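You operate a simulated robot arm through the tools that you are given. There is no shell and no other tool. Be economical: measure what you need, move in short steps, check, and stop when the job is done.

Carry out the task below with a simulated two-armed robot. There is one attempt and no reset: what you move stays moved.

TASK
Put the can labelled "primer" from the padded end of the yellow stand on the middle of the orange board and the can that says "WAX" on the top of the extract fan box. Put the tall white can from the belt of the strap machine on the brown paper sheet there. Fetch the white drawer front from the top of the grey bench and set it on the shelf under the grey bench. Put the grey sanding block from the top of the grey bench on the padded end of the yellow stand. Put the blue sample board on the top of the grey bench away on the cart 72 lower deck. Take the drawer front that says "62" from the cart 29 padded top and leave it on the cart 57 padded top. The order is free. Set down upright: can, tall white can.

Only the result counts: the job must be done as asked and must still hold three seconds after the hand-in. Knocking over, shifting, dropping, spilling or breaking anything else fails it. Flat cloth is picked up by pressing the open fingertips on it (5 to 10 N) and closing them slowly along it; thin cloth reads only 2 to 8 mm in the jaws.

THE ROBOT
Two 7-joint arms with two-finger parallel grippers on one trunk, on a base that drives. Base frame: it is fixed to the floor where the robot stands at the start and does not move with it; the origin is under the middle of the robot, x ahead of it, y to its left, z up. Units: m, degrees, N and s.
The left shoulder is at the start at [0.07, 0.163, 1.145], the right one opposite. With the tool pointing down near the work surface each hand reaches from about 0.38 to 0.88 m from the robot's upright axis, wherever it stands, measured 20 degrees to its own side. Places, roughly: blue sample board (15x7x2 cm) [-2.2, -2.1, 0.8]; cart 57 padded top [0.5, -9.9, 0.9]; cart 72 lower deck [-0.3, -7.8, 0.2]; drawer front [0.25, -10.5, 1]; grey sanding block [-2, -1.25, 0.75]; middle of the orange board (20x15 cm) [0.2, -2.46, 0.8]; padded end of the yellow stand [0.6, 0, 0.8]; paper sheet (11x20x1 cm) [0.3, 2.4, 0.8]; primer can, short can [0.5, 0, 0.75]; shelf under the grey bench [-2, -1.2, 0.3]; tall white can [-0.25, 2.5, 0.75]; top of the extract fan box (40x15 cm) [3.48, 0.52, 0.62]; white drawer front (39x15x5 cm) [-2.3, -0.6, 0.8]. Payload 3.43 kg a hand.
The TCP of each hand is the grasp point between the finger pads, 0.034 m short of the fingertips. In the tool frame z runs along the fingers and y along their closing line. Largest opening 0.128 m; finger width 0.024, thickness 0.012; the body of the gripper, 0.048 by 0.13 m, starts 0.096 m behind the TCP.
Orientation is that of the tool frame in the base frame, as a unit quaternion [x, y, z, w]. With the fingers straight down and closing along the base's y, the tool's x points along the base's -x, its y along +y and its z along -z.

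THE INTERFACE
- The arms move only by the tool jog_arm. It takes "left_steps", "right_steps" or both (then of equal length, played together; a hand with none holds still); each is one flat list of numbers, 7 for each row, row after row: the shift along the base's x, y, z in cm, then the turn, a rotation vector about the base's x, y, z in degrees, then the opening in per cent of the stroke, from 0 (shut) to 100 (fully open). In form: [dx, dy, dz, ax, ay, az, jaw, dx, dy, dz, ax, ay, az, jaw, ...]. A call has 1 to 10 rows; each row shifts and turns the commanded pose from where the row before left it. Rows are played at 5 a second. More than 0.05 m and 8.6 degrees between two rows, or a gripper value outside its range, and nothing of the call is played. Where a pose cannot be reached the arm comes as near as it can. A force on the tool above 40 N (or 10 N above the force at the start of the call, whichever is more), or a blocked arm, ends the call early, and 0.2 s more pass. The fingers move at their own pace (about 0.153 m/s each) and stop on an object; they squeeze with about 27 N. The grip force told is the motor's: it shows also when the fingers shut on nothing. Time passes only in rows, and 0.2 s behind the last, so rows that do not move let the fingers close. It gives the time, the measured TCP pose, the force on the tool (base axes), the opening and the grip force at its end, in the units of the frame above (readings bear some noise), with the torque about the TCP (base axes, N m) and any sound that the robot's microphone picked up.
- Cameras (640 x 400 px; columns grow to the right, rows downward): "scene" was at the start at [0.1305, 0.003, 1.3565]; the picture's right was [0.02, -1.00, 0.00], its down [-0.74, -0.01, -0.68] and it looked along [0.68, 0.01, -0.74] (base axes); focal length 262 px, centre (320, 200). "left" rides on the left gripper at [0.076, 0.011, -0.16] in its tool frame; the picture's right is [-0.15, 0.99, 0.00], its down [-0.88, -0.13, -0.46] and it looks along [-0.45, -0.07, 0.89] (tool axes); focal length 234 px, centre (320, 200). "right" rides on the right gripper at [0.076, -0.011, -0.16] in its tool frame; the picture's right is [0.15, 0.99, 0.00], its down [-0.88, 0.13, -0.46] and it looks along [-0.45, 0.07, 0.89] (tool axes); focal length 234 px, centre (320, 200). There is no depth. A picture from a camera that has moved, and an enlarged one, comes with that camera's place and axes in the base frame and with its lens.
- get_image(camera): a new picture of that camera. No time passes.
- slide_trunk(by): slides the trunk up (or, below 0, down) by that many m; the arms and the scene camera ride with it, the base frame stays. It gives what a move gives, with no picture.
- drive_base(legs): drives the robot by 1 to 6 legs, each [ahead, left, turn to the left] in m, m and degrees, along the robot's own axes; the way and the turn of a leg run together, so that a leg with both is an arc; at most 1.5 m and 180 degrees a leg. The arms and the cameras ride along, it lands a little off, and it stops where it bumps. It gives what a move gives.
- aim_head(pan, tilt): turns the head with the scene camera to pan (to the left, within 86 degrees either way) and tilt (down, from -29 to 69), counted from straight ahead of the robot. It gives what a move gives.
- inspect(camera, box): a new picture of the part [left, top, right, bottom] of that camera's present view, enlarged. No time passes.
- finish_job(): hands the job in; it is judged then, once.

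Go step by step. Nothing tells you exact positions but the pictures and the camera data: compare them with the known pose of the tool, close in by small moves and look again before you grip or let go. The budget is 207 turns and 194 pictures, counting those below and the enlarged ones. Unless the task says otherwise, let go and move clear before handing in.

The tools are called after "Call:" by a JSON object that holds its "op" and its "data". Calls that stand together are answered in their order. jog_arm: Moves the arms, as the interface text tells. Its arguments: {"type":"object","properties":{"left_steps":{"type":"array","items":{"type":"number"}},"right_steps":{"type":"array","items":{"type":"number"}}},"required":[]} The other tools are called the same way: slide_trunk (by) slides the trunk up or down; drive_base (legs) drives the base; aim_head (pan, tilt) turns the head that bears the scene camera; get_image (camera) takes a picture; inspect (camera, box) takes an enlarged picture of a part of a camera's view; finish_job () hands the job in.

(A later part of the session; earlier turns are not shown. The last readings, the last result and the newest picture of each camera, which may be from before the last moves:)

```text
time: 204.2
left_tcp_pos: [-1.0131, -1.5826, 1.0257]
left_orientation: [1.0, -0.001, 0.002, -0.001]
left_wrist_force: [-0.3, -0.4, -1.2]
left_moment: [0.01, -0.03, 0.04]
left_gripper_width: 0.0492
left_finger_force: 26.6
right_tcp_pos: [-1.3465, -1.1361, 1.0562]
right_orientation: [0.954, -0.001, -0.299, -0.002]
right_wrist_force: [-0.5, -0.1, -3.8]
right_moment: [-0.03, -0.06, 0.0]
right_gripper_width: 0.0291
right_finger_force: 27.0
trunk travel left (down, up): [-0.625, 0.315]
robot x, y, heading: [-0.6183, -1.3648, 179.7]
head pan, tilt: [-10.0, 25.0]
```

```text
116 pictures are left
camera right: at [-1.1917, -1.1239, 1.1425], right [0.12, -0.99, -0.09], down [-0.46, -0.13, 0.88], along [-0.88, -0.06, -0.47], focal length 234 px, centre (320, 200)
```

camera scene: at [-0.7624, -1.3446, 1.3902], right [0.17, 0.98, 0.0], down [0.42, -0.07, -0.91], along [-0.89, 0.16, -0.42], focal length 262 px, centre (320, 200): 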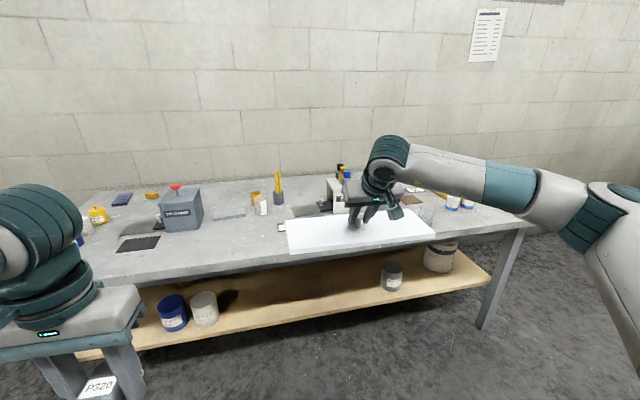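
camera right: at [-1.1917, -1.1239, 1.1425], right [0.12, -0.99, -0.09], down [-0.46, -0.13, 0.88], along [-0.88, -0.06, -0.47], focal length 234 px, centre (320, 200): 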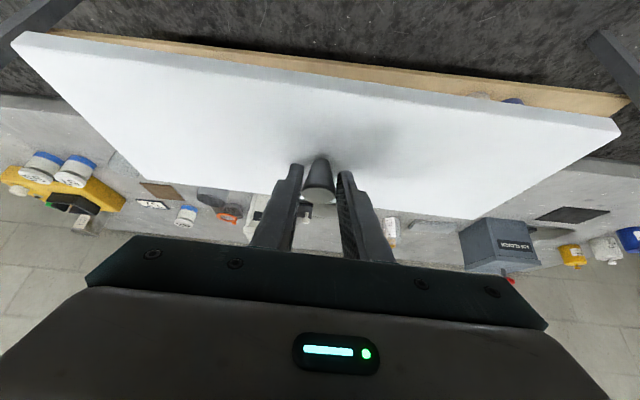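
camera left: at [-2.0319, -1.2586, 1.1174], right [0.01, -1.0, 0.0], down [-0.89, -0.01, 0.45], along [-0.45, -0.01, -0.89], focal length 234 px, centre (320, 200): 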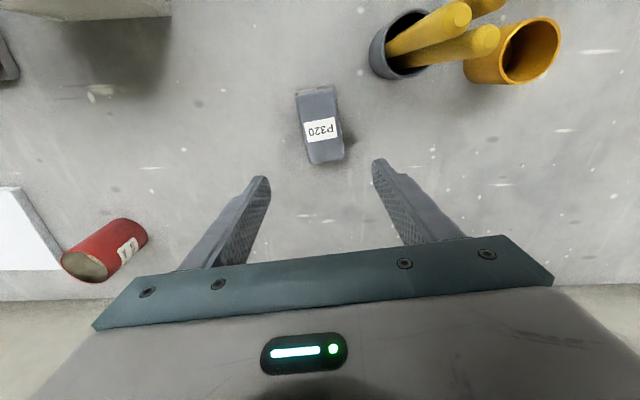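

Call:
{"op": "slide_trunk", "data": {"by": -0.35}}

Call:
{"op": "slide_trunk", "data": {"by": -0.27}}

Call:
{"op": "get_image", "data": {"camera": "scene"}}

Call:
{"op": "get_image", "data": {"camera": "right"}}

```text
time: 207.6
left_tcp_pos: [-1.0139, -1.5835, 0.6759]
left_orientation: [1.0, -0.001, 0.002, 0.0]
left_wrist_force: [0.5, -0.6, -1.0]
left_moment: [0.01, 0.01, 0.0]
left_gripper_width: 0.0495
left_finger_force: 27.2
right_tcp_pos: [-1.3464, -1.1352, 0.7057]
right_orientation: [0.954, -0.001, -0.3, -0.002]
right_wrist_force: [0.5, -0.6, -4.3]
right_moment: [-0.01, -0.09, -0.03]
right_gripper_width: 0.0295
right_finger_force: 27.8
trunk travel left (down, up): [-0.275, 0.665]
robot x, y, heading: [-0.6202, -1.3642, 179.8]
head pan, tilt: [-10.0, 25.0]
```

```text
time: 210.4
left_tcp_pos: [-1.0144, -1.5826, 0.4047]
left_orientation: [1.0, -0.001, 0.002, 0.0]
left_wrist_force: [-0.2, 0.1, -1.5]
left_moment: [-0.03, 0.03, 0.01]
left_gripper_width: 0.0491
left_finger_force: 26.7
right_tcp_pos: [-1.3464, -1.1352, 0.4352]
right_orientation: [0.954, -0.002, -0.3, -0.002]
right_wrist_force: [0.4, 0.4, -4.5]
right_moment: [-0.01, -0.07, 0.0]
right_gripper_width: 0.0292
right_finger_force: 27.4
trunk travel left (down, up): [-0.005, 0.935]
robot x, y, heading: [-0.6243, -1.3619, 179.7]
head pan, tilt: [-10.0, 25.0]
```

```text
115 pictures are left
camera scene: at [-0.7617, -1.3446, 0.7703], right [0.18, 0.98, 0.0], down [0.42, -0.07, -0.91], along [-0.89, 0.16, -0.42], focal length 262 px, centre (320, 200)
```

scene: 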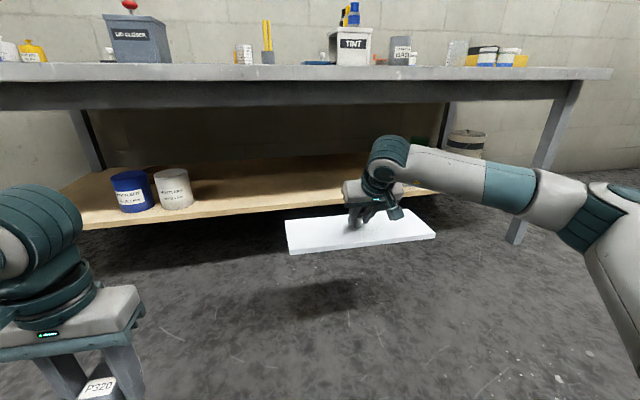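

```text
114 pictures are left
camera right: at [-1.191, -1.1239, 0.5227], right [0.12, -0.99, -0.09], down [-0.46, -0.13, 0.88], along [-0.88, -0.06, -0.47], focal length 234 px, centre (320, 200)
```

right: 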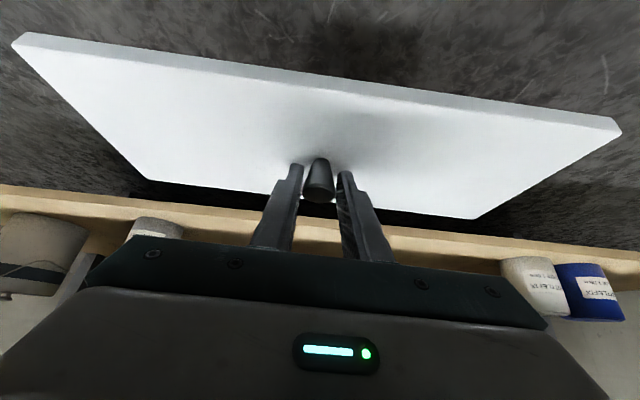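

Call:
{"op": "inspect", "data": {"camera": "scene", "box": [80, 90, 480, 290]}}

```text
1.60 times, centred on (280, 190) of scene
camera zoom: at [-0.7617, -1.3446, 0.7703], right [0.18, 0.98, 0.0], down [0.42, -0.07, -0.91], along [-0.89, 0.16, -0.42], focal length 420 px, centre (384, 216)
```

zoom: 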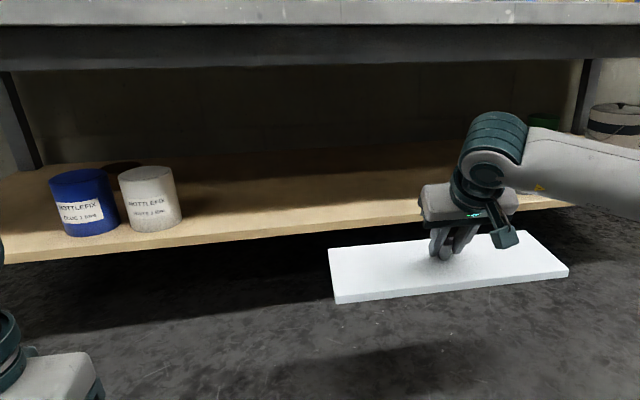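

The shelf front edge is about x -1.77, z 0.29, apron bottom about z 0.70. I'll lower the hand slightly and drive the board in under the bench.

Call:
{"op": "jog_arm", "data": {"right_steps": [0, 0, -1.8, 0, 0, 0, 0, 0, 0, -1.8, 0, 0, 0, 0]}}

Call:
{"op": "drive_base", "data": {"legs": [[0.36, 0, 0.2]]}}

Call:
{"op": "get_image", "data": {"camera": "scene"}}

Call:
{"op": "get_image", "data": {"camera": "right"}}

```text
time: 211.0
left_tcp_pos: [-1.0127, -1.5833, 0.405]
left_orientation: [1.0, -0.001, 0.002, -0.001]
left_wrist_force: [-0.4, 0.4, -0.4]
left_moment: [0.02, 0.02, -0.02]
left_gripper_width: 0.0492
left_finger_force: 26.9
right_tcp_pos: [-1.3441, -1.1344, 0.4002]
right_orientation: [0.954, -0.002, -0.3, -0.002]
right_wrist_force: [0.6, 1.2, -4.2]
right_moment: [-0.01, -0.06, -0.02]
right_gripper_width: 0.0291
right_finger_force: 27.1
trunk travel left (down, up): [-0.005, 0.935]
robot x, y, heading: [-0.6213, -1.3615, 180.0]
head pan, tilt: [-10.0, 25.0]
```

```text
time: 213.3
left_tcp_pos: [-1.3677, -1.5848, 0.4062]
left_orientation: [1.0, 0.001, 0.001, 0.0]
left_wrist_force: [-0.1, 0.0, -0.2]
left_moment: [0.0, -0.01, 0.02]
left_gripper_width: 0.0492
left_finger_force: 27.1
right_tcp_pos: [-1.7017, -1.1385, 0.3996]
right_orientation: [0.954, 0.002, -0.299, -0.001]
right_wrist_force: [0.6, 0.1, -4.0]
right_moment: [-0.01, -0.08, 0.02]
right_gripper_width: 0.0291
right_finger_force: 26.8
trunk travel left (down, up): [-0.005, 0.935]
robot x, y, heading: [-0.9773, -1.3642, -179.6]
head pan, tilt: [-10.0, 25.0]
```

```text
112 pictures are left
camera scene: at [-1.1169, -1.3453, 0.7703], right [0.17, 0.99, 0.0], down [0.42, -0.07, -0.91], along [-0.89, 0.15, -0.42], focal length 262 px, centre (320, 200)
```

scene: 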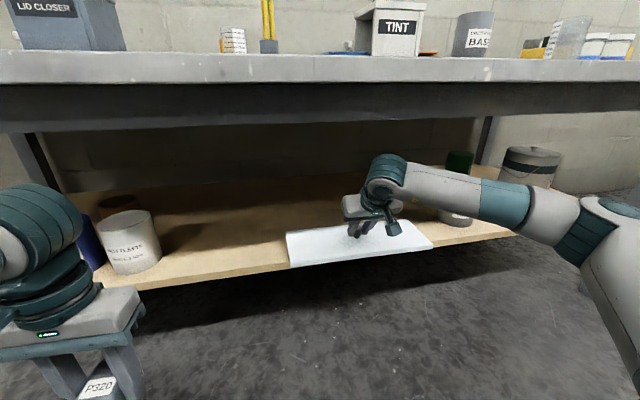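

```text
111 pictures are left
camera right: at [-1.5466, -1.1262, 0.4872], right [0.12, -0.99, -0.09], down [-0.46, -0.13, 0.88], along [-0.88, -0.07, -0.47], focal length 234 px, centre (320, 200)
```

right: 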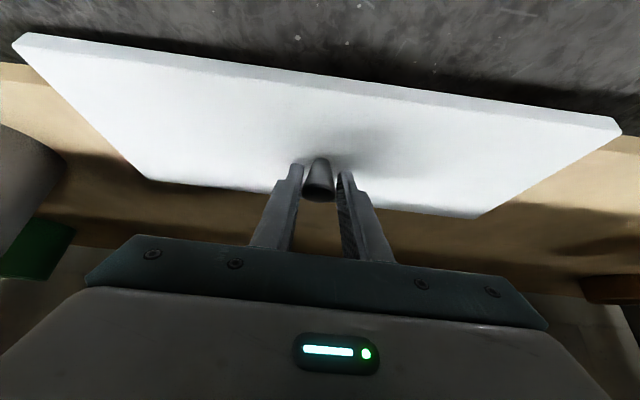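

Call:
{"op": "jog_arm", "data": {"right_steps": [-3.5, 0, 0, 0, 0, 0, 0, -3.5, 0, 0, 0, 0, 0, 0, -3.5, 0, 0, 0, 0, 0, 0, -3.5, 0, 0, 0, 0, 0, 0, -3.5, 0, 0, 0, 0, 0, 0, 0, 0, -2, 0, 0, 0, 0, 0, 0, -1, 0, 0, 0, 0]}}

Call:
{"op": "get_image", "data": {"camera": "scene"}}

Call:
{"op": "get_image", "data": {"camera": "right"}}

```text
time: 214.9
left_tcp_pos: [-1.3674, -1.5843, 0.4059]
left_orientation: [1.0, 0.001, 0.0, 0.0]
left_wrist_force: [0.1, 0.0, -1.3]
left_moment: [-0.02, 0.0, -0.03]
left_gripper_width: 0.0495
left_finger_force: 26.9
right_tcp_pos: [-1.8762, -1.1376, 0.3746]
right_orientation: [0.953, 0.002, -0.303, 0.0]
right_wrist_force: [-0.8, 2.2, 19.6]
right_moment: [-0.25, -0.06, 0.02]
right_gripper_width: 0.0282
right_finger_force: 26.6
trunk travel left (down, up): [-0.005, 0.935]
robot x, y, heading: [-0.9773, -1.356, -179.8]
head pan, tilt: [-10.0, 25.0]
```

```text
110 pictures are left
camera scene: at [-1.1151, -1.3456, 0.7711], right [0.17, 0.99, 0.0], down [0.41, -0.07, -0.91], along [-0.89, 0.16, -0.42], focal length 262 px, centre (320, 200)
```

scene: 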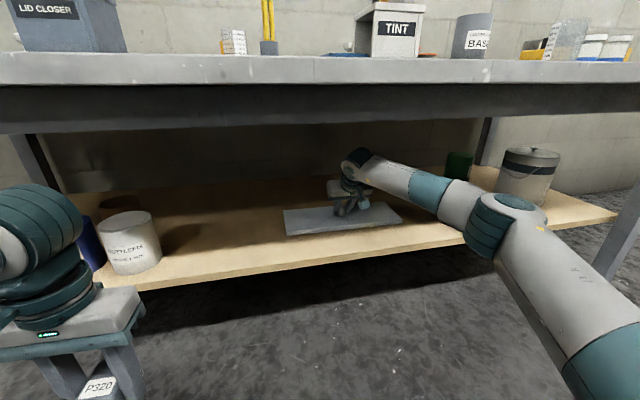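

```text
109 pictures are left
camera right: at [-1.7212, -1.1268, 0.4612], right [0.12, -0.99, -0.09], down [-0.45, -0.13, 0.88], along [-0.88, -0.07, -0.47], focal length 234 px, centre (320, 200)
```

right: 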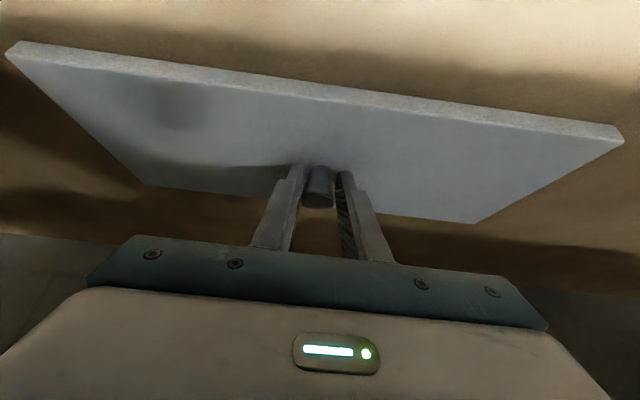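

Contact with the shelf at full support. Ease, open and withdraw the hand.

Call:
{"op": "jog_arm", "data": {"right_steps": [0, 0, 0.3, 0, 0, 0, 0, 0, 0, 0, 0, 0, 0, 40, 0, 0, 0, 0, 0, 0, 70, 0, 0, 0, 0, 0, 0, 70, 0, 0, 1.2, 0, 0, 0, 70, 2, 0, 1, 0, 0, 0, 70, 4, 0, 0.5, 0, 0, 0, 70, 4, 0, 0, 0, 0, 0, 70, 4, 0, 0, 0, 0, 0, 70, 4, 0, 0, 0, 0, 0, 70]}}

Call:
{"op": "get_image", "data": {"camera": "scene"}}

Call:
{"op": "get_image", "data": {"camera": "right"}}

```text
time: 217.1
left_tcp_pos: [-1.3668, -1.5854, 0.4061]
left_orientation: [1.0, 0.002, 0.001, 0.0]
left_wrist_force: [0.1, -0.3, -0.6]
left_moment: [0.02, -0.02, -0.02]
left_gripper_width: 0.0489
left_finger_force: 27.3
right_tcp_pos: [-1.6964, -1.1371, 0.3994]
right_orientation: [0.954, 0.001, -0.301, -0.001]
right_wrist_force: [0.5, -1.0, -0.5]
right_moment: [-0.02, -0.03, -0.01]
right_gripper_width: 0.0895
right_finger_force: 0.2
trunk travel left (down, up): [-0.005, 0.935]
robot x, y, heading: [-0.9756, -1.3624, -179.8]
head pan, tilt: [-10.0, 25.0]
```

```text
108 pictures are left
camera scene: at [-1.1167, -1.3455, 0.7703], right [0.17, 0.99, 0.0], down [0.42, -0.07, -0.91], along [-0.89, 0.15, -0.42], focal length 262 px, centre (320, 200)
```

scene: 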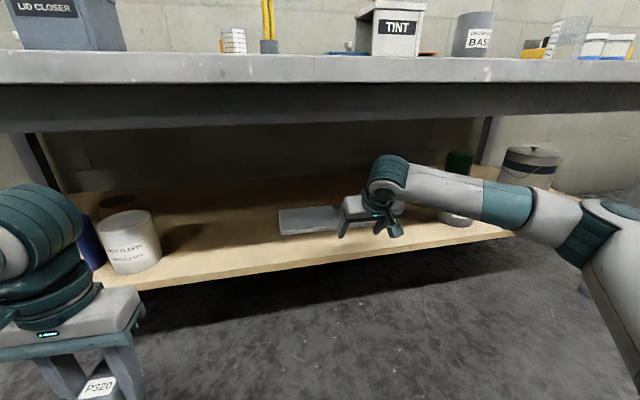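

```text
107 pictures are left
camera right: at [-1.5416, -1.125, 0.4866], right [0.12, -0.99, -0.09], down [-0.46, -0.13, 0.88], along [-0.88, -0.07, -0.47], focal length 234 px, centre (320, 200)
```

right: 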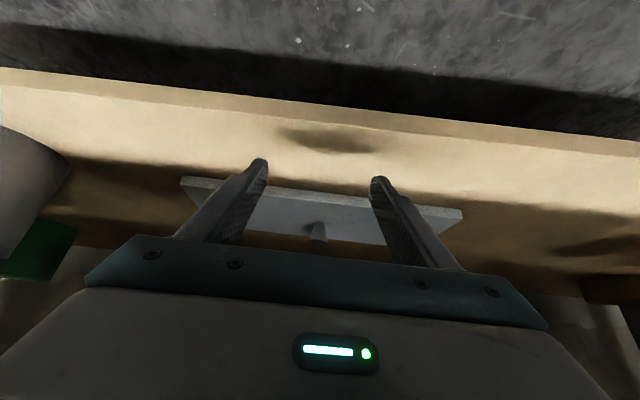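

The drawer front lies on the shelf. I'll back off, raise the trunk, and move to the far-left end of the bench for the blue sample board.

Call:
{"op": "drive_base", "data": {"legs": [[-0.36, 0, 0]]}}

Call:
{"op": "slide_trunk", "data": {"by": 0.4}}

Call:
{"op": "slide_trunk", "data": {"by": 0.22}}

Call:
{"op": "drive_base", "data": {"legs": [[0, 0.85, 0], [0.5, 0, 0]]}}

Call:
{"op": "jog_arm", "data": {"right_steps": [0, 0, 0, 0, -7, 0, 70, 0, 0, 0, 0, -7, 0, 70, 0, 0, 0, 0, -7, 0, 70, 0, 0, 0, 0, -7, 0, 70, 0, 0, 0, 0, -7, 0, 70]}}

Call:
{"op": "aim_head", "data": {"pan": 0, "tilt": 40}}

Call:
{"op": "get_image", "data": {"camera": "scene"}}

```text
time: 219.4
left_tcp_pos: [-1.0109, -1.5831, 0.4057]
left_orientation: [1.0, 0.0, 0.001, 0.0]
left_wrist_force: [-0.7, -0.3, -0.9]
left_moment: [-0.01, -0.01, -0.03]
left_gripper_width: 0.0493
left_finger_force: 26.7
right_tcp_pos: [-1.3393, -1.1356, 0.3995]
right_orientation: [0.954, 0.0, -0.3, -0.001]
right_wrist_force: [-0.1, 0.4, 0.5]
right_moment: [0.0, -0.01, -0.01]
right_gripper_width: 0.0896
right_finger_force: 0.0
trunk travel left (down, up): [-0.005, 0.935]
robot x, y, heading: [-0.6216, -1.3639, -180.0]
head pan, tilt: [-10.0, 25.0]
```

```text
time: 223.2
left_tcp_pos: [-1.012, -1.5837, 0.8054]
left_orientation: [1.0, 0.001, 0.001, 0.001]
left_wrist_force: [0.3, 0.2, -1.1]
left_moment: [-0.02, -0.02, 0.0]
left_gripper_width: 0.0494
left_finger_force: 27.5
right_tcp_pos: [-1.3386, -1.1354, 0.7998]
right_orientation: [0.954, 0.0, -0.3, -0.001]
right_wrist_force: [-0.3, 0.2, 0.8]
right_moment: [0.0, 0.02, -0.01]
right_gripper_width: 0.0898
right_finger_force: 0.1
trunk travel left (down, up): [-0.405, 0.535]
robot x, y, heading: [-0.6179, -1.3587, -179.9]
head pan, tilt: [-10.0, 25.0]
```

```text
time: 225.5
left_tcp_pos: [-1.0113, -1.5839, 1.0263]
left_orientation: [1.0, 0.001, 0.001, 0.0]
left_wrist_force: [0.4, -1.0, -1.0]
left_moment: [0.01, -0.05, 0.04]
left_gripper_width: 0.0493
left_finger_force: 26.9
right_tcp_pos: [-1.3403, -1.1349, 1.0184]
right_orientation: [0.954, 0.0, -0.3, -0.002]
right_wrist_force: [-0.5, 0.9, -0.1]
right_moment: [0.03, 0.0, 0.0]
right_gripper_width: 0.0894
right_finger_force: 0.1
trunk travel left (down, up): [-0.625, 0.315]
robot x, y, heading: [-0.6142, -1.3631, -180.2]
head pan, tilt: [-10.0, 25.0]
```

```text
time: 232.6
left_tcp_pos: [-1.5107, -2.4254, 1.0246]
left_orientation: [1.0, 0.002, 0.001, 0.001]
left_wrist_force: [-0.2, 0.2, -0.5]
left_moment: [0.0, -0.02, 0.01]
left_gripper_width: 0.0491
left_finger_force: 26.6
right_tcp_pos: [-1.8386, -1.9773, 1.0196]
right_orientation: [0.954, 0.0, -0.3, -0.002]
right_wrist_force: [-0.2, 0.3, 0.2]
right_moment: [0.0, -0.03, -0.02]
right_gripper_width: 0.0893
right_finger_force: 0.0
trunk travel left (down, up): [-0.625, 0.315]
robot x, y, heading: [-1.1175, -2.2022, -179.7]
head pan, tilt: [-10.0, 25.0]
```

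```text
time: 233.8
left_tcp_pos: [-1.5103, -2.427, 1.025]
left_orientation: [1.0, 0.002, 0.001, 0.0]
left_wrist_force: [-0.3, -0.1, -1.2]
left_moment: [0.04, 0.03, 0.03]
left_gripper_width: 0.0496
left_finger_force: 27.0
right_tcp_pos: [-1.8399, -1.979, 1.0199]
right_orientation: [1.0, 0.002, 0.001, -0.002]
right_wrist_force: [0.4, 0.4, -0.1]
right_moment: [0.0, 0.02, 0.02]
right_gripper_width: 0.0895
right_finger_force: 0.1
trunk travel left (down, up): [-0.625, 0.315]
robot x, y, heading: [-1.1177, -2.2033, -179.7]
head pan, tilt: [-10.0, 25.0]
```

```text
time: 234.5
left_tcp_pos: [-1.5099, -2.425, 1.0263]
left_orientation: [1.0, 0.002, 0.001, 0.0]
left_wrist_force: [0.1, -0.3, -0.5]
left_moment: [-0.03, -0.01, 0.0]
left_gripper_width: 0.0493
left_finger_force: 27.0
right_tcp_pos: [-1.8397, -1.9778, 1.0188]
right_orientation: [1.0, 0.002, 0.0, -0.001]
right_wrist_force: [-0.2, 0.9, 0.1]
right_moment: [-0.01, 0.0, 0.02]
right_gripper_width: 0.0897
right_finger_force: 0.1
trunk travel left (down, up): [-0.625, 0.315]
robot x, y, heading: [-1.1197, -2.2041, -179.7]
head pan, tilt: [0.0, 40.0]
```

```text
106 pictures are left
camera scene: at [-1.2539, -2.2026, 1.3671], right [0.0, 1.0, 0.0], down [0.64, 0.0, -0.77], along [-0.77, 0.0, -0.64], focal length 262 px, centre (320, 200)
```

scene: 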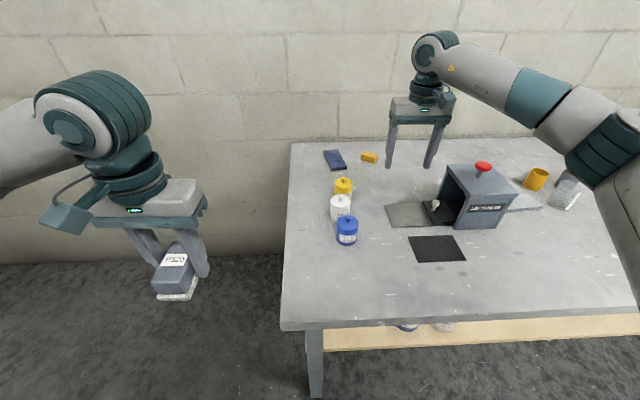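

Call:
{"op": "inspect", "data": {"camera": "scene", "box": [290, 130, 410, 230]}}

```text
4.00 times, centred on (350, 180) of scene
camera zoom: at [-1.2539, -2.2026, 1.3671], right [0.0, 1.0, 0.0], down [0.64, 0.0, -0.77], along [-0.77, 0.0, -0.64], focal length 1050 px, centre (200, 280)
```

zoom: 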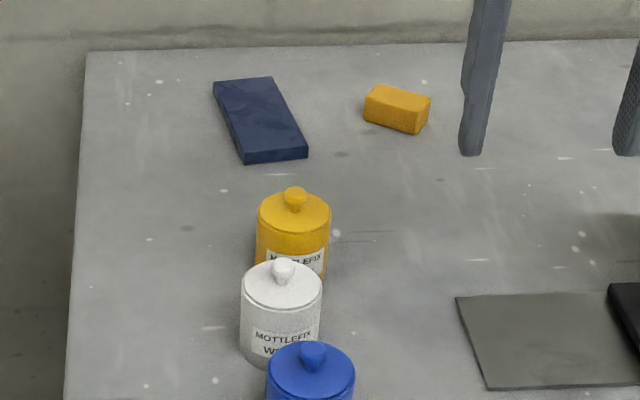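

The blue board is centred near (-2.172,-2.144), yaw about 11°. Drive closer and hover the right hand over it.

Call:
{"op": "drive_base", "data": {"legs": [[0.2, 0, 0]]}}

Call:
{"op": "jog_arm", "data": {"right_steps": [-2.6, -3.3, -1.2, 0, 0, 5.5, 85, -2.6, -3.3, -1.2, 0, 0, 5.5, 85, -2.6, -3.3, -1.2, 0, 0, 0, 85, -2.6, -3.3, -1.2, 0, 0, 0, 85, -2.6, -3.3, -1.2, 0, 0, 0, 85, 0, 0, 0, 0, 0, 0, 85]}}

Call:
{"op": "get_image", "data": {"camera": "right"}}

Call:
{"op": "get_image", "data": {"camera": "scene"}}

```text
time: 236.0
left_tcp_pos: [-1.663, -2.4287, 1.0232]
left_orientation: [1.0, 0.005, 0.003, 0.0]
left_wrist_force: [-0.2, -0.6, -2.1]
left_moment: [0.02, -0.08, 0.02]
left_gripper_width: 0.049
left_finger_force: 27.1
right_tcp_pos: [-1.9957, -1.9807, 1.0166]
right_orientation: [1.0, 0.004, 0.003, -0.001]
right_wrist_force: [-1.3, -0.3, -1.2]
right_moment: [0.02, -0.05, 0.0]
right_gripper_width: 0.0895
right_finger_force: 0.1
trunk travel left (down, up): [-0.625, 0.315]
robot x, y, heading: [-1.2705, -2.2062, -179.2]
head pan, tilt: [0.0, 40.0]
stopped in leg 1: the robot was blocked; the commanded pose is now the measured one
```

```text
time: 237.4
left_tcp_pos: [-1.6597, -2.4284, 1.0256]
left_orientation: [1.0, 0.004, 0.002, 0.0]
left_wrist_force: [-0.2, -0.3, -1.2]
left_moment: [0.03, -0.01, -0.02]
left_gripper_width: 0.0493
left_finger_force: 26.8
right_tcp_pos: [-2.0914, -2.1212, 0.9676]
right_orientation: [0.995, 0.101, 0.0, -0.001]
right_wrist_force: [-0.1, 0.2, -0.4]
right_moment: [0.01, 0.01, 0.0]
right_gripper_width: 0.1089
right_finger_force: 0.1
right hand out of reach, approached as far as the arm can: row 4, 5
trunk travel left (down, up): [-0.625, 0.315]
robot x, y, heading: [-1.2706, -2.2027, -179.4]
head pan, tilt: [0.0, 40.0]
```

```text
104 pictures are left
camera right: at [-2.0192, -2.0943, 1.1254], right [0.34, -0.94, 0.0], down [-0.84, -0.3, 0.46], along [-0.43, -0.15, -0.89], focal length 234 px, centre (320, 200)
```

right: 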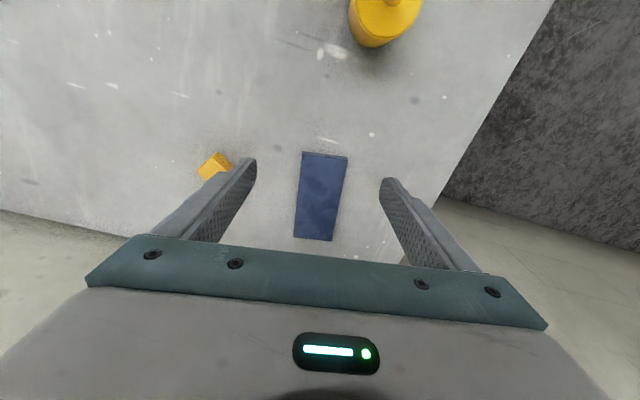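

```text
103 pictures are left
camera scene: at [-1.4048, -2.2037, 1.367], right [-0.01, 1.0, 0.0], down [0.64, 0.01, -0.77], along [-0.77, -0.01, -0.64], focal length 262 px, centre (320, 200)
```

scene: 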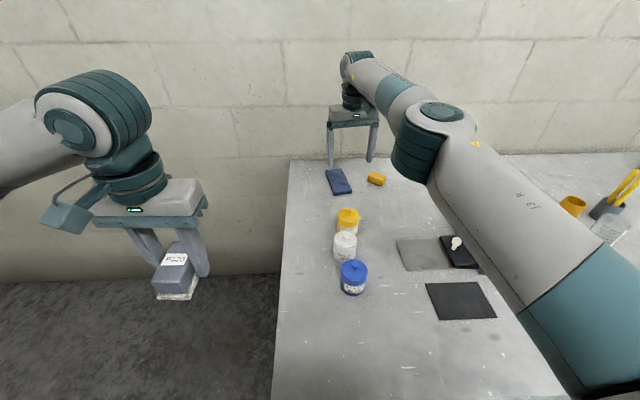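

The base just touched the bench leg, and the straight reach falls short. I'll back off 2 cm and tilt the right tool forward 30° to gain reach.

Call:
{"op": "drive_base", "data": {"legs": [[-0.02, 0, 0]]}}

Call:
{"op": "jog_arm", "data": {"right_steps": [0, 0, 0.5, -1.43, 7.36, 0, 85, 0, 0, 0, -1.43, 7.36, 0, 85, 0, 0, 0, -1.43, 7.36, 0, 85, 0, 0, 0, -1.43, 7.36, 0, 85, 0, 0, 0, 0, 0, 0, 85]}}

Call:
{"op": "get_image", "data": {"camera": "scene"}}

Call:
{"op": "get_image", "data": {"camera": "right"}}

```text
time: 238.2
left_tcp_pos: [-1.6423, -2.4275, 1.0256]
left_orientation: [1.0, 0.003, 0.003, 0.0]
left_wrist_force: [0.0, 1.5, -0.5]
left_moment: [0.03, 0.0, 0.0]
left_gripper_width: 0.0492
left_finger_force: 27.0
right_tcp_pos: [-2.0736, -2.1204, 0.9647]
right_orientation: [0.995, 0.1, 0.001, -0.002]
right_wrist_force: [0.2, -0.3, -0.2]
right_moment: [0.06, -0.03, 0.01]
right_gripper_width: 0.1089
right_finger_force: 0.0
trunk travel left (down, up): [-0.625, 0.315]
robot x, y, heading: [-1.2505, -2.2058, -179.3]
head pan, tilt: [0.0, 40.0]
```

```text
time: 239.4
left_tcp_pos: [-1.6395, -2.4292, 1.025]
left_orientation: [1.0, 0.004, 0.002, 0.0]
left_wrist_force: [0.0, 0.7, -1.2]
left_moment: [-0.01, 0.02, 0.0]
left_gripper_width: 0.0491
left_finger_force: 27.1
right_tcp_pos: [-2.0713, -2.1213, 0.9702]
right_orientation: [0.961, 0.097, -0.259, 0.023]
right_wrist_force: [-1.0, 0.1, -0.2]
right_moment: [0.01, -0.01, 0.02]
right_gripper_width: 0.1087
right_finger_force: 0.0
trunk travel left (down, up): [-0.625, 0.315]
robot x, y, heading: [-1.2529, -2.1974, -179.7]
head pan, tilt: [0.0, 40.0]
```

```text
102 pictures are left
camera scene: at [-1.3852, -2.2045, 1.367], right [-0.01, 1.0, 0.0], down [0.64, 0.01, -0.77], along [-0.77, -0.01, -0.64], focal length 262 px, centre (320, 200)
```

scene: 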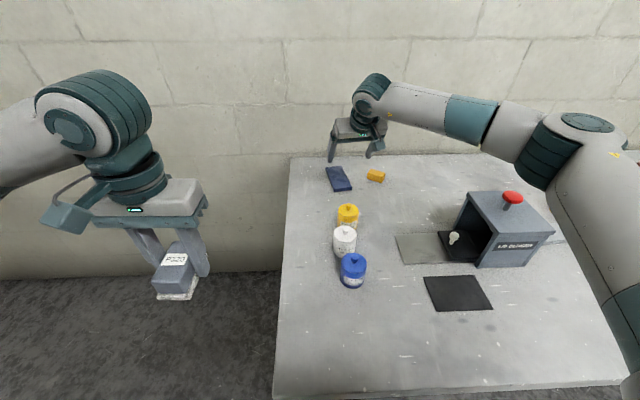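

```text
101 pictures are left
camera right: at [-1.9314, -2.0816, 1.0705], right [0.32, -0.94, -0.08], down [-0.5, -0.24, 0.83], along [-0.81, -0.23, -0.54], focal length 234 px, centre (320, 200)
```

right: 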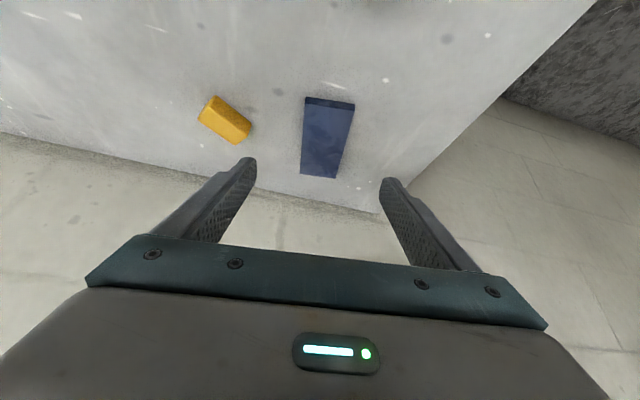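

Call:
{"op": "jog_arm", "data": {"right_steps": [-3.7, -0.9, 0, 0, 0, 0, 85, -3.7, -0.9, 0, 0, 0, 0, 85, 0, 0, -3.5, 0, 0, 0, 85, 0, 0, -3, 0, 0, 0, 85, 0, 0, 0, 0, 0, 0, 85]}}

Call:
{"op": "get_image", "data": {"camera": "scene"}}

Call:
{"op": "get_image", "data": {"camera": "right"}}

```text
time: 240.6
left_tcp_pos: [-1.6402, -2.4275, 1.0262]
left_orientation: [1.0, 0.005, 0.001, 0.001]
left_wrist_force: [-1.1, 0.8, -0.4]
left_moment: [-0.02, 0.03, -0.02]
left_gripper_width: 0.049
left_finger_force: 26.6
right_tcp_pos: [-2.147, -2.1385, 0.9066]
right_orientation: [0.961, 0.097, -0.258, 0.023]
right_wrist_force: [0.3, -0.7, 0.2]
right_moment: [0.01, 0.02, 0.02]
right_gripper_width: 0.1087
right_finger_force: 0.0
trunk travel left (down, up): [-0.625, 0.315]
robot x, y, heading: [-1.2505, -2.2066, -179.6]
head pan, tilt: [0.0, 40.0]
```

```text
100 pictures are left
camera scene: at [-1.3848, -2.2033, 1.3671], right [-0.01, 1.0, 0.0], down [0.64, 0.01, -0.77], along [-0.77, -0.01, -0.64], focal length 262 px, centre (320, 200)
```

scene: 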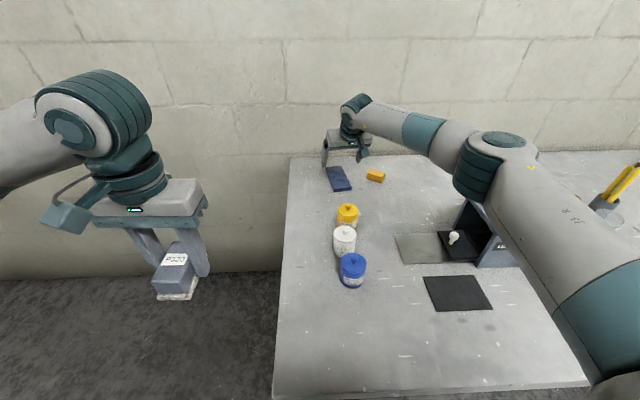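

```text
99 pictures are left
camera right: at [-2.006, -2.0982, 1.0072], right [0.32, -0.94, -0.08], down [-0.5, -0.24, 0.83], along [-0.81, -0.23, -0.54], focal length 234 px, centre (320, 200)
```

right: 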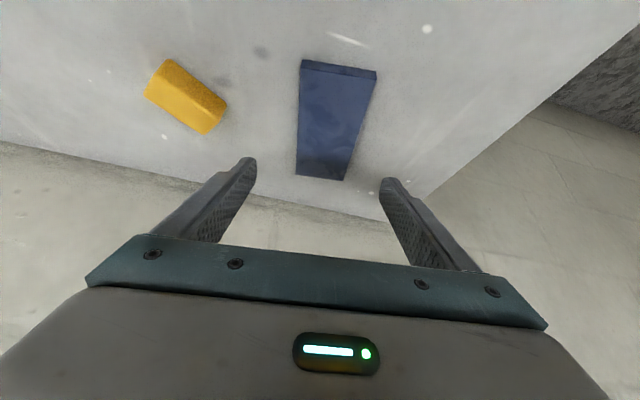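

Call:
{"op": "jog_arm", "data": {"right_steps": [-0.3, -0.25, -3, 0, 0, 0, 75, 0, 0, -2.5, 0, 0, 0, 75, 0, 0, -0.9, 0, 0, 0, 75, 0, 0, 0, 0, 0, 0, 75]}}

Call:
{"op": "get_image", "data": {"camera": "right"}}

Call:
{"op": "get_image", "data": {"camera": "scene"}}

```text
time: 241.6
left_tcp_pos: [-1.6403, -2.4291, 1.0259]
left_orientation: [1.0, 0.004, 0.002, 0.001]
left_wrist_force: [0.2, 0.0, -1.3]
left_moment: [0.03, 0.01, 0.02]
left_gripper_width: 0.0492
left_finger_force: 27.0
right_tcp_pos: [-2.149, -2.1419, 0.8418]
right_orientation: [0.961, 0.096, -0.258, 0.022]
right_wrist_force: [0.1, 0.5, -0.2]
right_moment: [-0.01, 0.02, -0.02]
right_gripper_width: 0.096
right_finger_force: 0.0
trunk travel left (down, up): [-0.625, 0.315]
robot x, y, heading: [-1.2523, -2.2064, -179.4]
head pan, tilt: [0.0, 40.0]
```

```text
98 pictures are left
camera right: at [-2.0088, -2.1022, 0.942], right [0.32, -0.94, -0.08], down [-0.5, -0.24, 0.83], along [-0.81, -0.23, -0.55], focal length 234 px, centre (320, 200)
```

right: 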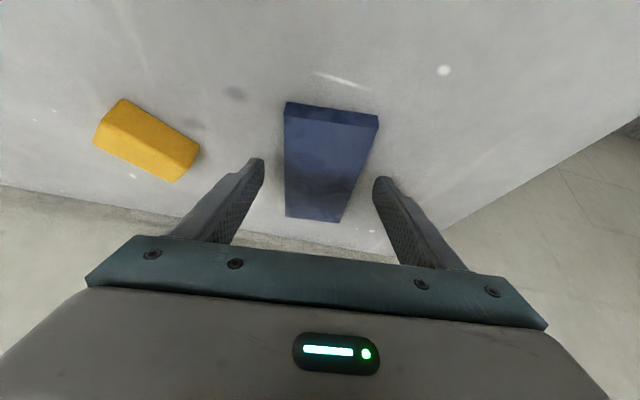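

```text
97 pictures are left
camera scene: at [-1.3853, -2.2035, 1.367], right [-0.01, 1.0, 0.0], down [0.64, 0.01, -0.77], along [-0.77, -0.01, -0.64], focal length 262 px, centre (320, 200)
```

scene: 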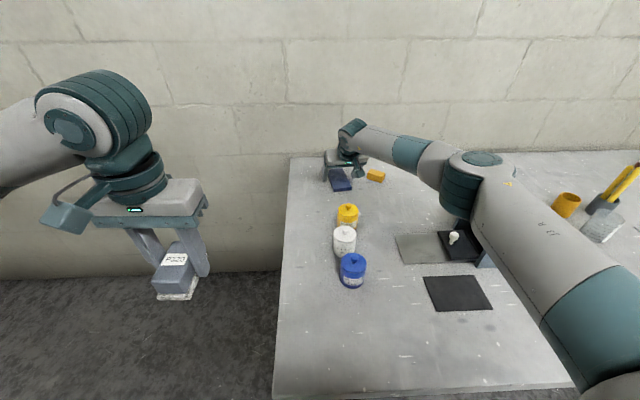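

Call:
{"op": "jog_arm", "data": {"right_steps": [0, 0, -0.3, 0, 0, 0, 75, 0, 0, 0, 0, 0, 0, 30, 0, 0, 0, 0, 0, 0, 0, 0, 0, 0, 0, 0, 0, 0, 0, 0, 0, 0, 0, 0, 0, 0, 0, 3, 0, 0, 0, 0, 0, 0, 4, 0, 0, 0, 0]}}

Call:
{"op": "get_image", "data": {"camera": "right"}}

```text
time: 243.2
left_tcp_pos: [-1.6393, -2.4295, 1.0253]
left_orientation: [1.0, 0.004, 0.001, 0.0]
left_wrist_force: [0.7, -0.4, -1.1]
left_moment: [0.01, 0.03, -0.01]
left_gripper_width: 0.0494
left_finger_force: 27.3
right_tcp_pos: [-2.15, -2.1422, 0.9103]
right_orientation: [0.961, 0.096, -0.258, 0.023]
right_wrist_force: [0.7, 0.2, -0.9]
right_moment: [0.04, -0.01, 0.02]
right_gripper_width: 0.0633
right_finger_force: 27.4
trunk travel left (down, up): [-0.625, 0.315]
robot x, y, heading: [-1.249, -2.2047, -179.5]
head pan, tilt: [0.0, 40.0]
```

```text
96 pictures are left
camera right: at [-2.0087, -2.102, 1.0105], right [0.32, -0.94, -0.08], down [-0.5, -0.24, 0.83], along [-0.81, -0.23, -0.55], focal length 234 px, centre (320, 200)
```

right: 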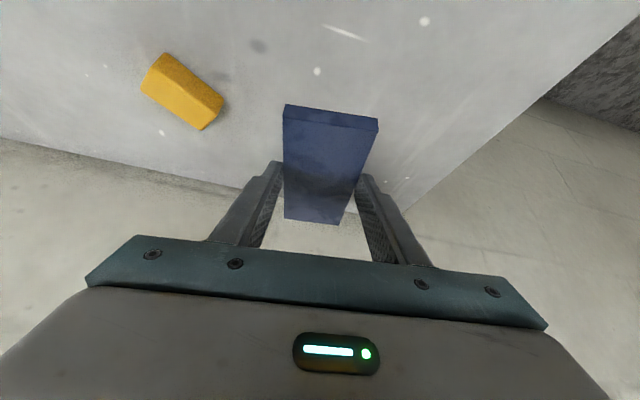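

The blue board is held. Lift, back away from the bench, and retract.

Call:
{"op": "jog_arm", "data": {"right_steps": [0, 0, 4, 0, 0, 0, 0, 0, 0, 4, 0, 0, 0, 0, 0, 0, 4, 0, 0, 0, 0]}}

Call:
{"op": "drive_base", "data": {"legs": [[-0.45, 0, 0]]}}

Call:
{"op": "jog_arm", "data": {"right_steps": [4.5, 0.5, 0, 0, 0, 0, 0, 4.5, 0.5, 0, 0, 0, 0, 0, 4.5, 0.5, 0, 0, 0, 0, 0, 4.5, 0.5, 0, 0, 0, 0, 0, 4.5, 0.5, 0, 0, 0, 0, 0, 4.5, 0.5, 0, 0, 0, 0, 0, 4.5, 0.5, 0, 0, 0, 0, 0]}}

Call:
{"op": "get_image", "data": {"camera": "scene"}}

```text
time: 244.0
left_tcp_pos: [-1.64, -2.429, 1.0267]
left_orientation: [1.0, 0.004, 0.001, 0.0]
left_wrist_force: [-0.2, -0.6, -0.6]
left_moment: [0.0, 0.03, 0.01]
left_gripper_width: 0.0491
left_finger_force: 27.1
right_tcp_pos: [-2.1485, -2.1398, 1.031]
right_orientation: [0.961, 0.096, -0.258, 0.022]
right_wrist_force: [-0.1, -0.2, -0.7]
right_moment: [0.03, 0.01, 0.02]
right_gripper_width: 0.0634
right_finger_force: 27.1
trunk travel left (down, up): [-0.625, 0.315]
robot x, y, heading: [-1.251, -2.203, -179.4]
head pan, tilt: [0.0, 40.0]
```

```text
time: 246.7
left_tcp_pos: [-1.1921, -2.4248, 1.0261]
left_orientation: [1.0, 0.005, 0.001, 0.0]
left_wrist_force: [0.3, -0.5, -1.2]
left_moment: [0.01, 0.02, 0.0]
left_gripper_width: 0.0491
left_finger_force: 27.1
right_tcp_pos: [-1.7004, -2.135, 1.0284]
right_orientation: [0.961, 0.097, -0.256, 0.023]
right_wrist_force: [0.5, 0.2, -0.8]
right_moment: [0.02, 0.0, 0.02]
right_gripper_width: 0.0632
right_finger_force: 27.4
trunk travel left (down, up): [-0.625, 0.315]
robot x, y, heading: [-0.8004, -2.1963, -179.3]
head pan, tilt: [0.0, 40.0]
```

```text
time: 248.3
left_tcp_pos: [-1.1919, -2.4244, 1.0246]
left_orientation: [1.0, 0.004, 0.001, -0.001]
left_wrist_force: [0.7, -0.6, -1.1]
left_moment: [-0.03, -0.03, 0.0]
left_gripper_width: 0.0492
left_finger_force: 27.4
right_tcp_pos: [-1.3841, -2.099, 1.0306]
right_orientation: [0.961, 0.096, -0.258, 0.024]
right_wrist_force: [-0.5, -0.1, -0.6]
right_moment: [0.0, -0.02, -0.03]
right_gripper_width: 0.0632
right_finger_force: 27.1
trunk travel left (down, up): [-0.625, 0.315]
robot x, y, heading: [-0.8035, -2.2008, -179.5]
head pan, tilt: [0.0, 40.0]
```

```text
95 pictures are left
camera scene: at [-0.9363, -2.1993, 1.3671], right [-0.01, 1.0, 0.0], down [0.64, 0.01, -0.77], along [-0.77, -0.01, -0.64], focal length 262 px, centre (320, 200)
```

scene: 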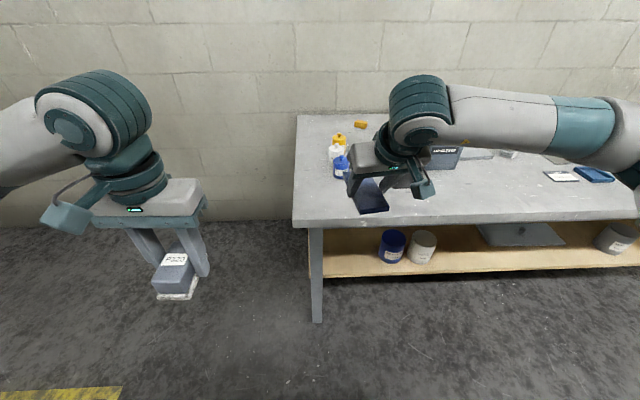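

Both held; the drawer front is visible on the shelf. Now I'll drive to the yellow stand to set down the sanding block.

Call:
{"op": "drive_base", "data": {"legs": [[0, -1.1, 0], [0, -1.1, 0], [0, 0, 179.5], [0.72, 0, 0]]}}

Call:
{"op": "aim_head", "data": {"pan": 0, "tilt": 45}}

Call:
{"op": "get_image", "data": {"camera": "scene"}}

```text
time: 269.9
left_tcp_pos: [0.2517, 0.2351, 1.0257]
left_orientation: [-0.015, 1.0, 0.0, -0.002]
left_wrist_force: [-0.1, 0.1, -0.4]
left_moment: [-0.01, 0.01, 0.0]
left_gripper_width: 0.0495
left_finger_force: 26.8
right_tcp_pos: [0.4533, -0.0848, 1.0295]
right_orientation: [-0.107, 0.96, 0.026, 0.257]
right_wrist_force: [0.2, 0.3, -1.2]
right_moment: [-0.03, 0.06, 0.0]
right_gripper_width: 0.0632
right_finger_force: 27.2
trunk travel left (down, up): [-0.625, 0.315]
robot x, y, heading: [-0.1316, 0.0052, 1.9]
head pan, tilt: [0.0, 40.0]
```

```text
time: 270.6
left_tcp_pos: [0.2526, 0.2342, 1.026]
left_orientation: [-0.015, 1.0, -0.001, -0.002]
left_wrist_force: [0.2, -0.3, -0.8]
left_moment: [0.01, 0.01, 0.01]
left_gripper_width: 0.0492
left_finger_force: 27.0
right_tcp_pos: [0.4515, -0.0846, 1.0293]
right_orientation: [-0.107, 0.96, 0.026, 0.257]
right_wrist_force: [0.6, -0.2, -0.2]
right_moment: [0.01, 0.03, 0.0]
right_gripper_width: 0.0631
right_finger_force: 26.8
trunk travel left (down, up): [-0.625, 0.315]
robot x, y, heading: [-0.1331, 0.0011, 2.0]
head pan, tilt: [0.0, 45.0]
```

```text
94 pictures are left
camera scene: at [-0.0002, 0.008, 1.3597], right [0.03, -1.0, 0.0], down [-0.71, -0.02, -0.71], along [0.71, 0.02, -0.71], focal length 262 px, centre (320, 200)
```

scene: 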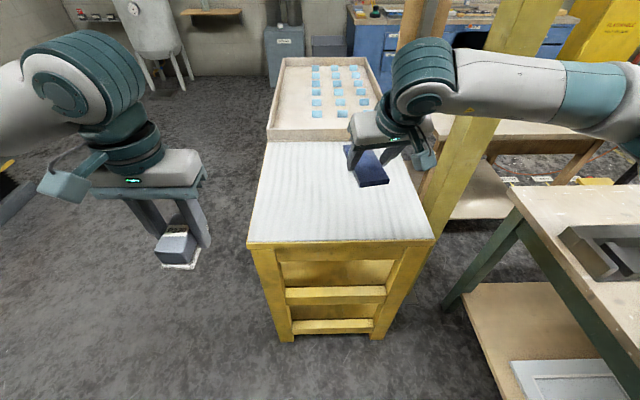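

I'll move the right hand aside and bring the block over the padded end.

Call:
{"op": "jog_arm", "data": {"right_steps": [0, -4.5, 0, 0, 0, 0, 0, 0, -4.5, 0, 0, 0, 0, 0, 0, -4.5, 0, 0, 0, 0, 0, 0, 0, 0, 0, 0, 0, 0, 0, 0, 0, 0, 0, 0, 0, 0, 0, 0, 0, 0, 0, 0, 0, 0, 0, 0, 0, 0, 0, 0, 0, 0, 0, 0, 0, 0, 0, 0, 0, 0, 0, 0, 0, 0, 0, 0, 0, 0, 0, 0], "left_steps": [0, 0, 0, 0, 0, 0, 0, 4.2, -2.3, 0, 0, 0, 0, 0, 4.2, -2.3, 0, 0, 0, 0, 0, 4.2, -2.3, 0, 0, 0, 0, 0, 4.2, -2.3, 0, 0, 0, 0, 0, 4.2, -2.3, 0, 0, 0, 0, 0, 4.2, -2.3, 0, 0, 0, 0, 0, 4.2, -2.3, 0, 0, 0, 0, 0, 0, 0, -5, 0, 0, 0, 0, 0, 0, -5, 0, 0, 0, 0]}}

Call:
{"op": "get_image", "data": {"camera": "scene"}}

Call:
{"op": "get_image", "data": {"camera": "left"}}

```text
time: 272.8
left_tcp_pos: [0.5473, 0.0739, 0.9234]
left_orientation: [-0.015, 1.0, 0.001, -0.002]
left_wrist_force: [0.6, -0.2, -0.9]
left_moment: [0.03, 0.02, 0.0]
left_gripper_width: 0.0494
left_finger_force: 27.4
right_tcp_pos: [0.4536, -0.2205, 1.0292]
right_orientation: [-0.107, 0.96, 0.026, 0.258]
right_wrist_force: [0.6, 0.3, -1.1]
right_moment: [-0.03, 0.02, 0.03]
right_gripper_width: 0.0633
right_finger_force: 27.1
trunk travel left (down, up): [-0.625, 0.315]
robot x, y, heading: [-0.1331, 0.0052, 1.4]
head pan, tilt: [0.0, 45.0]
```

```text
93 pictures are left
camera scene: at [0.0005, 0.0076, 1.3598], right [0.03, -1.0, 0.0], down [-0.71, -0.02, -0.71], along [0.71, 0.02, -0.71], focal length 262 px, centre (320, 200)
```

scene: 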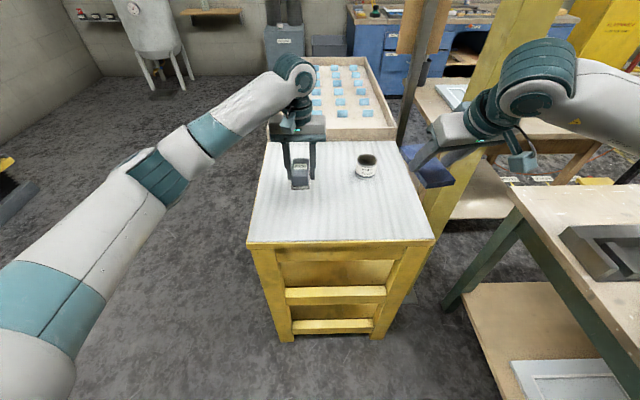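

```text
92 pictures are left
camera left: at [0.4713, 0.0831, 1.0845], right [0.12, 0.99, 0.0], down [0.89, -0.1, 0.45], along [0.45, -0.05, -0.89], focal length 234 px, centre (320, 200)
```

left: 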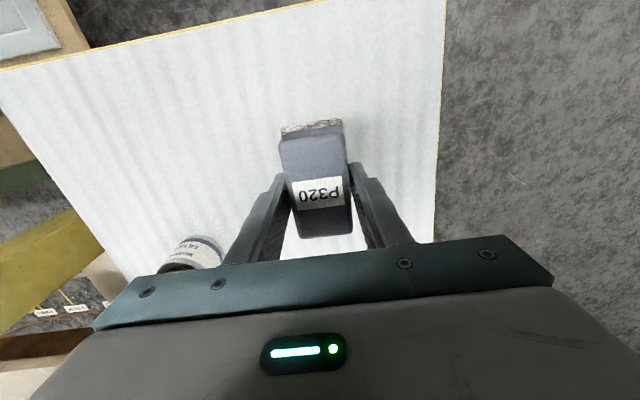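

Call:
{"op": "jog_arm", "data": {"left_steps": [0, 0, -4, 0, 0, 0, 0, 0, 0, -3, 0, 0, 0, 0, 0, 0, -0.7, 0, 0, 0, 0]}}

Call:
{"op": "jog_arm", "data": {"left_steps": [0, 0, -0.4, 0, 0, 0, 0]}}

Call:
{"op": "jog_arm", "data": {"left_steps": [0, 0, -0.4, 0, 0, 0, 0]}}

Call:
{"op": "jog_arm", "data": {"left_steps": [0, 0, -0.3, 0, 0, 0, 0]}}

```text
time: 273.6
left_tcp_pos: [0.5472, 0.0738, 0.8466]
left_orientation: [-0.015, 1.0, 0.0, -0.001]
left_wrist_force: [0.4, -0.1, -1.1]
left_moment: [-0.01, 0.01, 0.0]
left_gripper_width: 0.0493
left_finger_force: 26.7
right_tcp_pos: [0.4528, -0.2203, 1.0295]
right_orientation: [-0.107, 0.96, 0.027, 0.258]
right_wrist_force: [-0.5, 0.8, -1.4]
right_moment: [-0.03, 0.03, -0.02]
right_gripper_width: 0.0632
right_finger_force: 27.2
trunk travel left (down, up): [-0.625, 0.315]
robot x, y, heading: [-0.1322, 0.0013, 1.7]
head pan, tilt: [0.0, 45.0]
```

```text
time: 274.0
left_tcp_pos: [0.5458, 0.0747, 0.845]
left_orientation: [-0.015, 1.0, 0.0, -0.001]
left_wrist_force: [-0.2, 0.1, -1.3]
left_moment: [-0.01, -0.01, -0.01]
left_gripper_width: 0.0492
left_finger_force: 26.9
right_tcp_pos: [0.4519, -0.2201, 1.0301]
right_orientation: [-0.107, 0.96, 0.026, 0.257]
right_wrist_force: [-0.1, -0.1, -1.2]
right_moment: [-0.03, 0.04, 0.04]
right_gripper_width: 0.0631
right_finger_force: 27.0
trunk travel left (down, up): [-0.625, 0.315]
robot x, y, heading: [-0.1319, 0.0042, 1.6]
head pan, tilt: [0.0, 45.0]
```

```text
time: 274.4
left_tcp_pos: [0.5461, 0.0741, 0.8405]
left_orientation: [-0.015, 1.0, 0.0, -0.001]
left_wrist_force: [-0.8, 0.7, -0.7]
left_moment: [0.02, 0.02, 0.01]
left_gripper_width: 0.0493
left_finger_force: 26.9
right_tcp_pos: [0.4526, -0.2207, 1.0305]
right_orientation: [-0.107, 0.96, 0.026, 0.258]
right_wrist_force: [-0.9, 0.0, -1.2]
right_moment: [0.0, 0.01, 0.01]
right_gripper_width: 0.0632
right_finger_force: 27.2
trunk travel left (down, up): [-0.625, 0.315]
robot x, y, heading: [-0.1356, 0.0011, 1.9]
head pan, tilt: [0.0, 45.0]
```

```text
time: 274.8
left_tcp_pos: [0.5464, 0.0747, 0.8356]
left_orientation: [-0.015, 1.0, -0.001, -0.001]
left_wrist_force: [-0.6, -0.4, -0.8]
left_moment: [0.02, -0.03, -0.01]
left_gripper_width: 0.0493
left_finger_force: 26.9
right_tcp_pos: [0.4531, -0.2197, 1.0295]
right_orientation: [-0.107, 0.96, 0.026, 0.257]
right_wrist_force: [-0.4, 0.3, -1.1]
right_moment: [-0.02, 0.05, 0.01]
right_gripper_width: 0.0631
right_finger_force: 26.4
trunk travel left (down, up): [-0.625, 0.315]
robot x, y, heading: [-0.1321, 0.0009, 2.0]
head pan, tilt: [0.0, 45.0]
```

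Call:
{"op": "jog_arm", "data": {"left_steps": [0, 0, -0.25, 0, 0, 0, 0]}}

Call:
{"op": "jog_arm", "data": {"left_steps": [0, 0, -0.25, 0, 0, 0, 0]}}

Call:
{"op": "jog_arm", "data": {"left_steps": [0, 0, -0.25, 0, 0, 0, 0]}}

Call:
{"op": "inspect", "data": {"camera": "scene", "box": [250, 110, 410, 250]}}

```text
time: 275.2
left_tcp_pos: [0.5461, 0.0742, 0.8339]
left_orientation: [-0.014, 1.0, -0.001, -0.002]
left_wrist_force: [-0.1, -0.1, -0.8]
left_moment: [-0.02, 0.0, 0.03]
left_gripper_width: 0.0493
left_finger_force: 26.7
right_tcp_pos: [0.4519, -0.2201, 1.031]
right_orientation: [-0.107, 0.96, 0.027, 0.258]
right_wrist_force: [1.2, -0.1, -1.7]
right_moment: [0.02, 0.04, -0.01]
right_gripper_width: 0.0631
right_finger_force: 26.7
trunk travel left (down, up): [-0.625, 0.315]
robot x, y, heading: [-0.1322, 0.0051, 1.6]
head pan, tilt: [0.0, 45.0]
```

```text
time: 275.6
left_tcp_pos: [0.5464, 0.0741, 0.8342]
left_orientation: [-0.016, 1.0, 0.0, 0.0]
left_wrist_force: [0.1, 1.4, 9.8]
left_moment: [0.34, -0.07, -0.07]
left_gripper_width: 0.0493
left_finger_force: 26.9
right_tcp_pos: [0.4512, -0.2207, 1.0316]
right_orientation: [-0.108, 0.96, 0.026, 0.257]
right_wrist_force: [-0.7, -0.3, -1.4]
right_moment: [0.01, 0.03, 0.0]
right_gripper_width: 0.063
right_finger_force: 27.2
trunk travel left (down, up): [-0.625, 0.315]
robot x, y, heading: [-0.1333, 0.0025, 1.6]
head pan, tilt: [0.0, 45.0]
```

```text
time: 276.0
left_tcp_pos: [0.5457, 0.0751, 0.8337]
left_orientation: [-0.016, 1.0, 0.0, 0.002]
left_wrist_force: [6.1, 1.4, 28.6]
left_moment: [0.67, 0.55, -0.28]
left_gripper_width: 0.0491
left_finger_force: 26.3
right_tcp_pos: [0.4496, -0.2203, 1.0318]
right_orientation: [-0.106, 0.96, 0.026, 0.259]
right_wrist_force: [0.8, 0.5, -0.7]
right_moment: [-0.03, 0.02, 0.01]
right_gripper_width: 0.0633
right_finger_force: 26.7
trunk travel left (down, up): [-0.625, 0.315]
robot x, y, heading: [-0.1348, 0.007, 1.6]
head pan, tilt: [0.0, 45.0]
```

```text
2.86 times, centred on (330, 180) of scene
camera zoom: at [-0.003, 0.0076, 1.3605], right [0.03, -1.0, 0.0], down [-0.71, -0.02, -0.71], along [0.71, 0.02, -0.71], focal length 750 px, centre (291, 257)
```

zoom: 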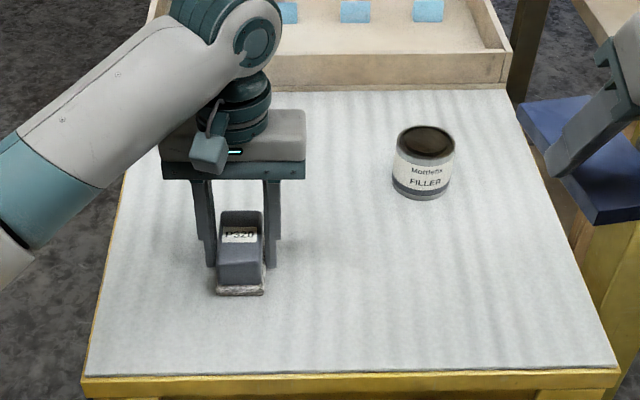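

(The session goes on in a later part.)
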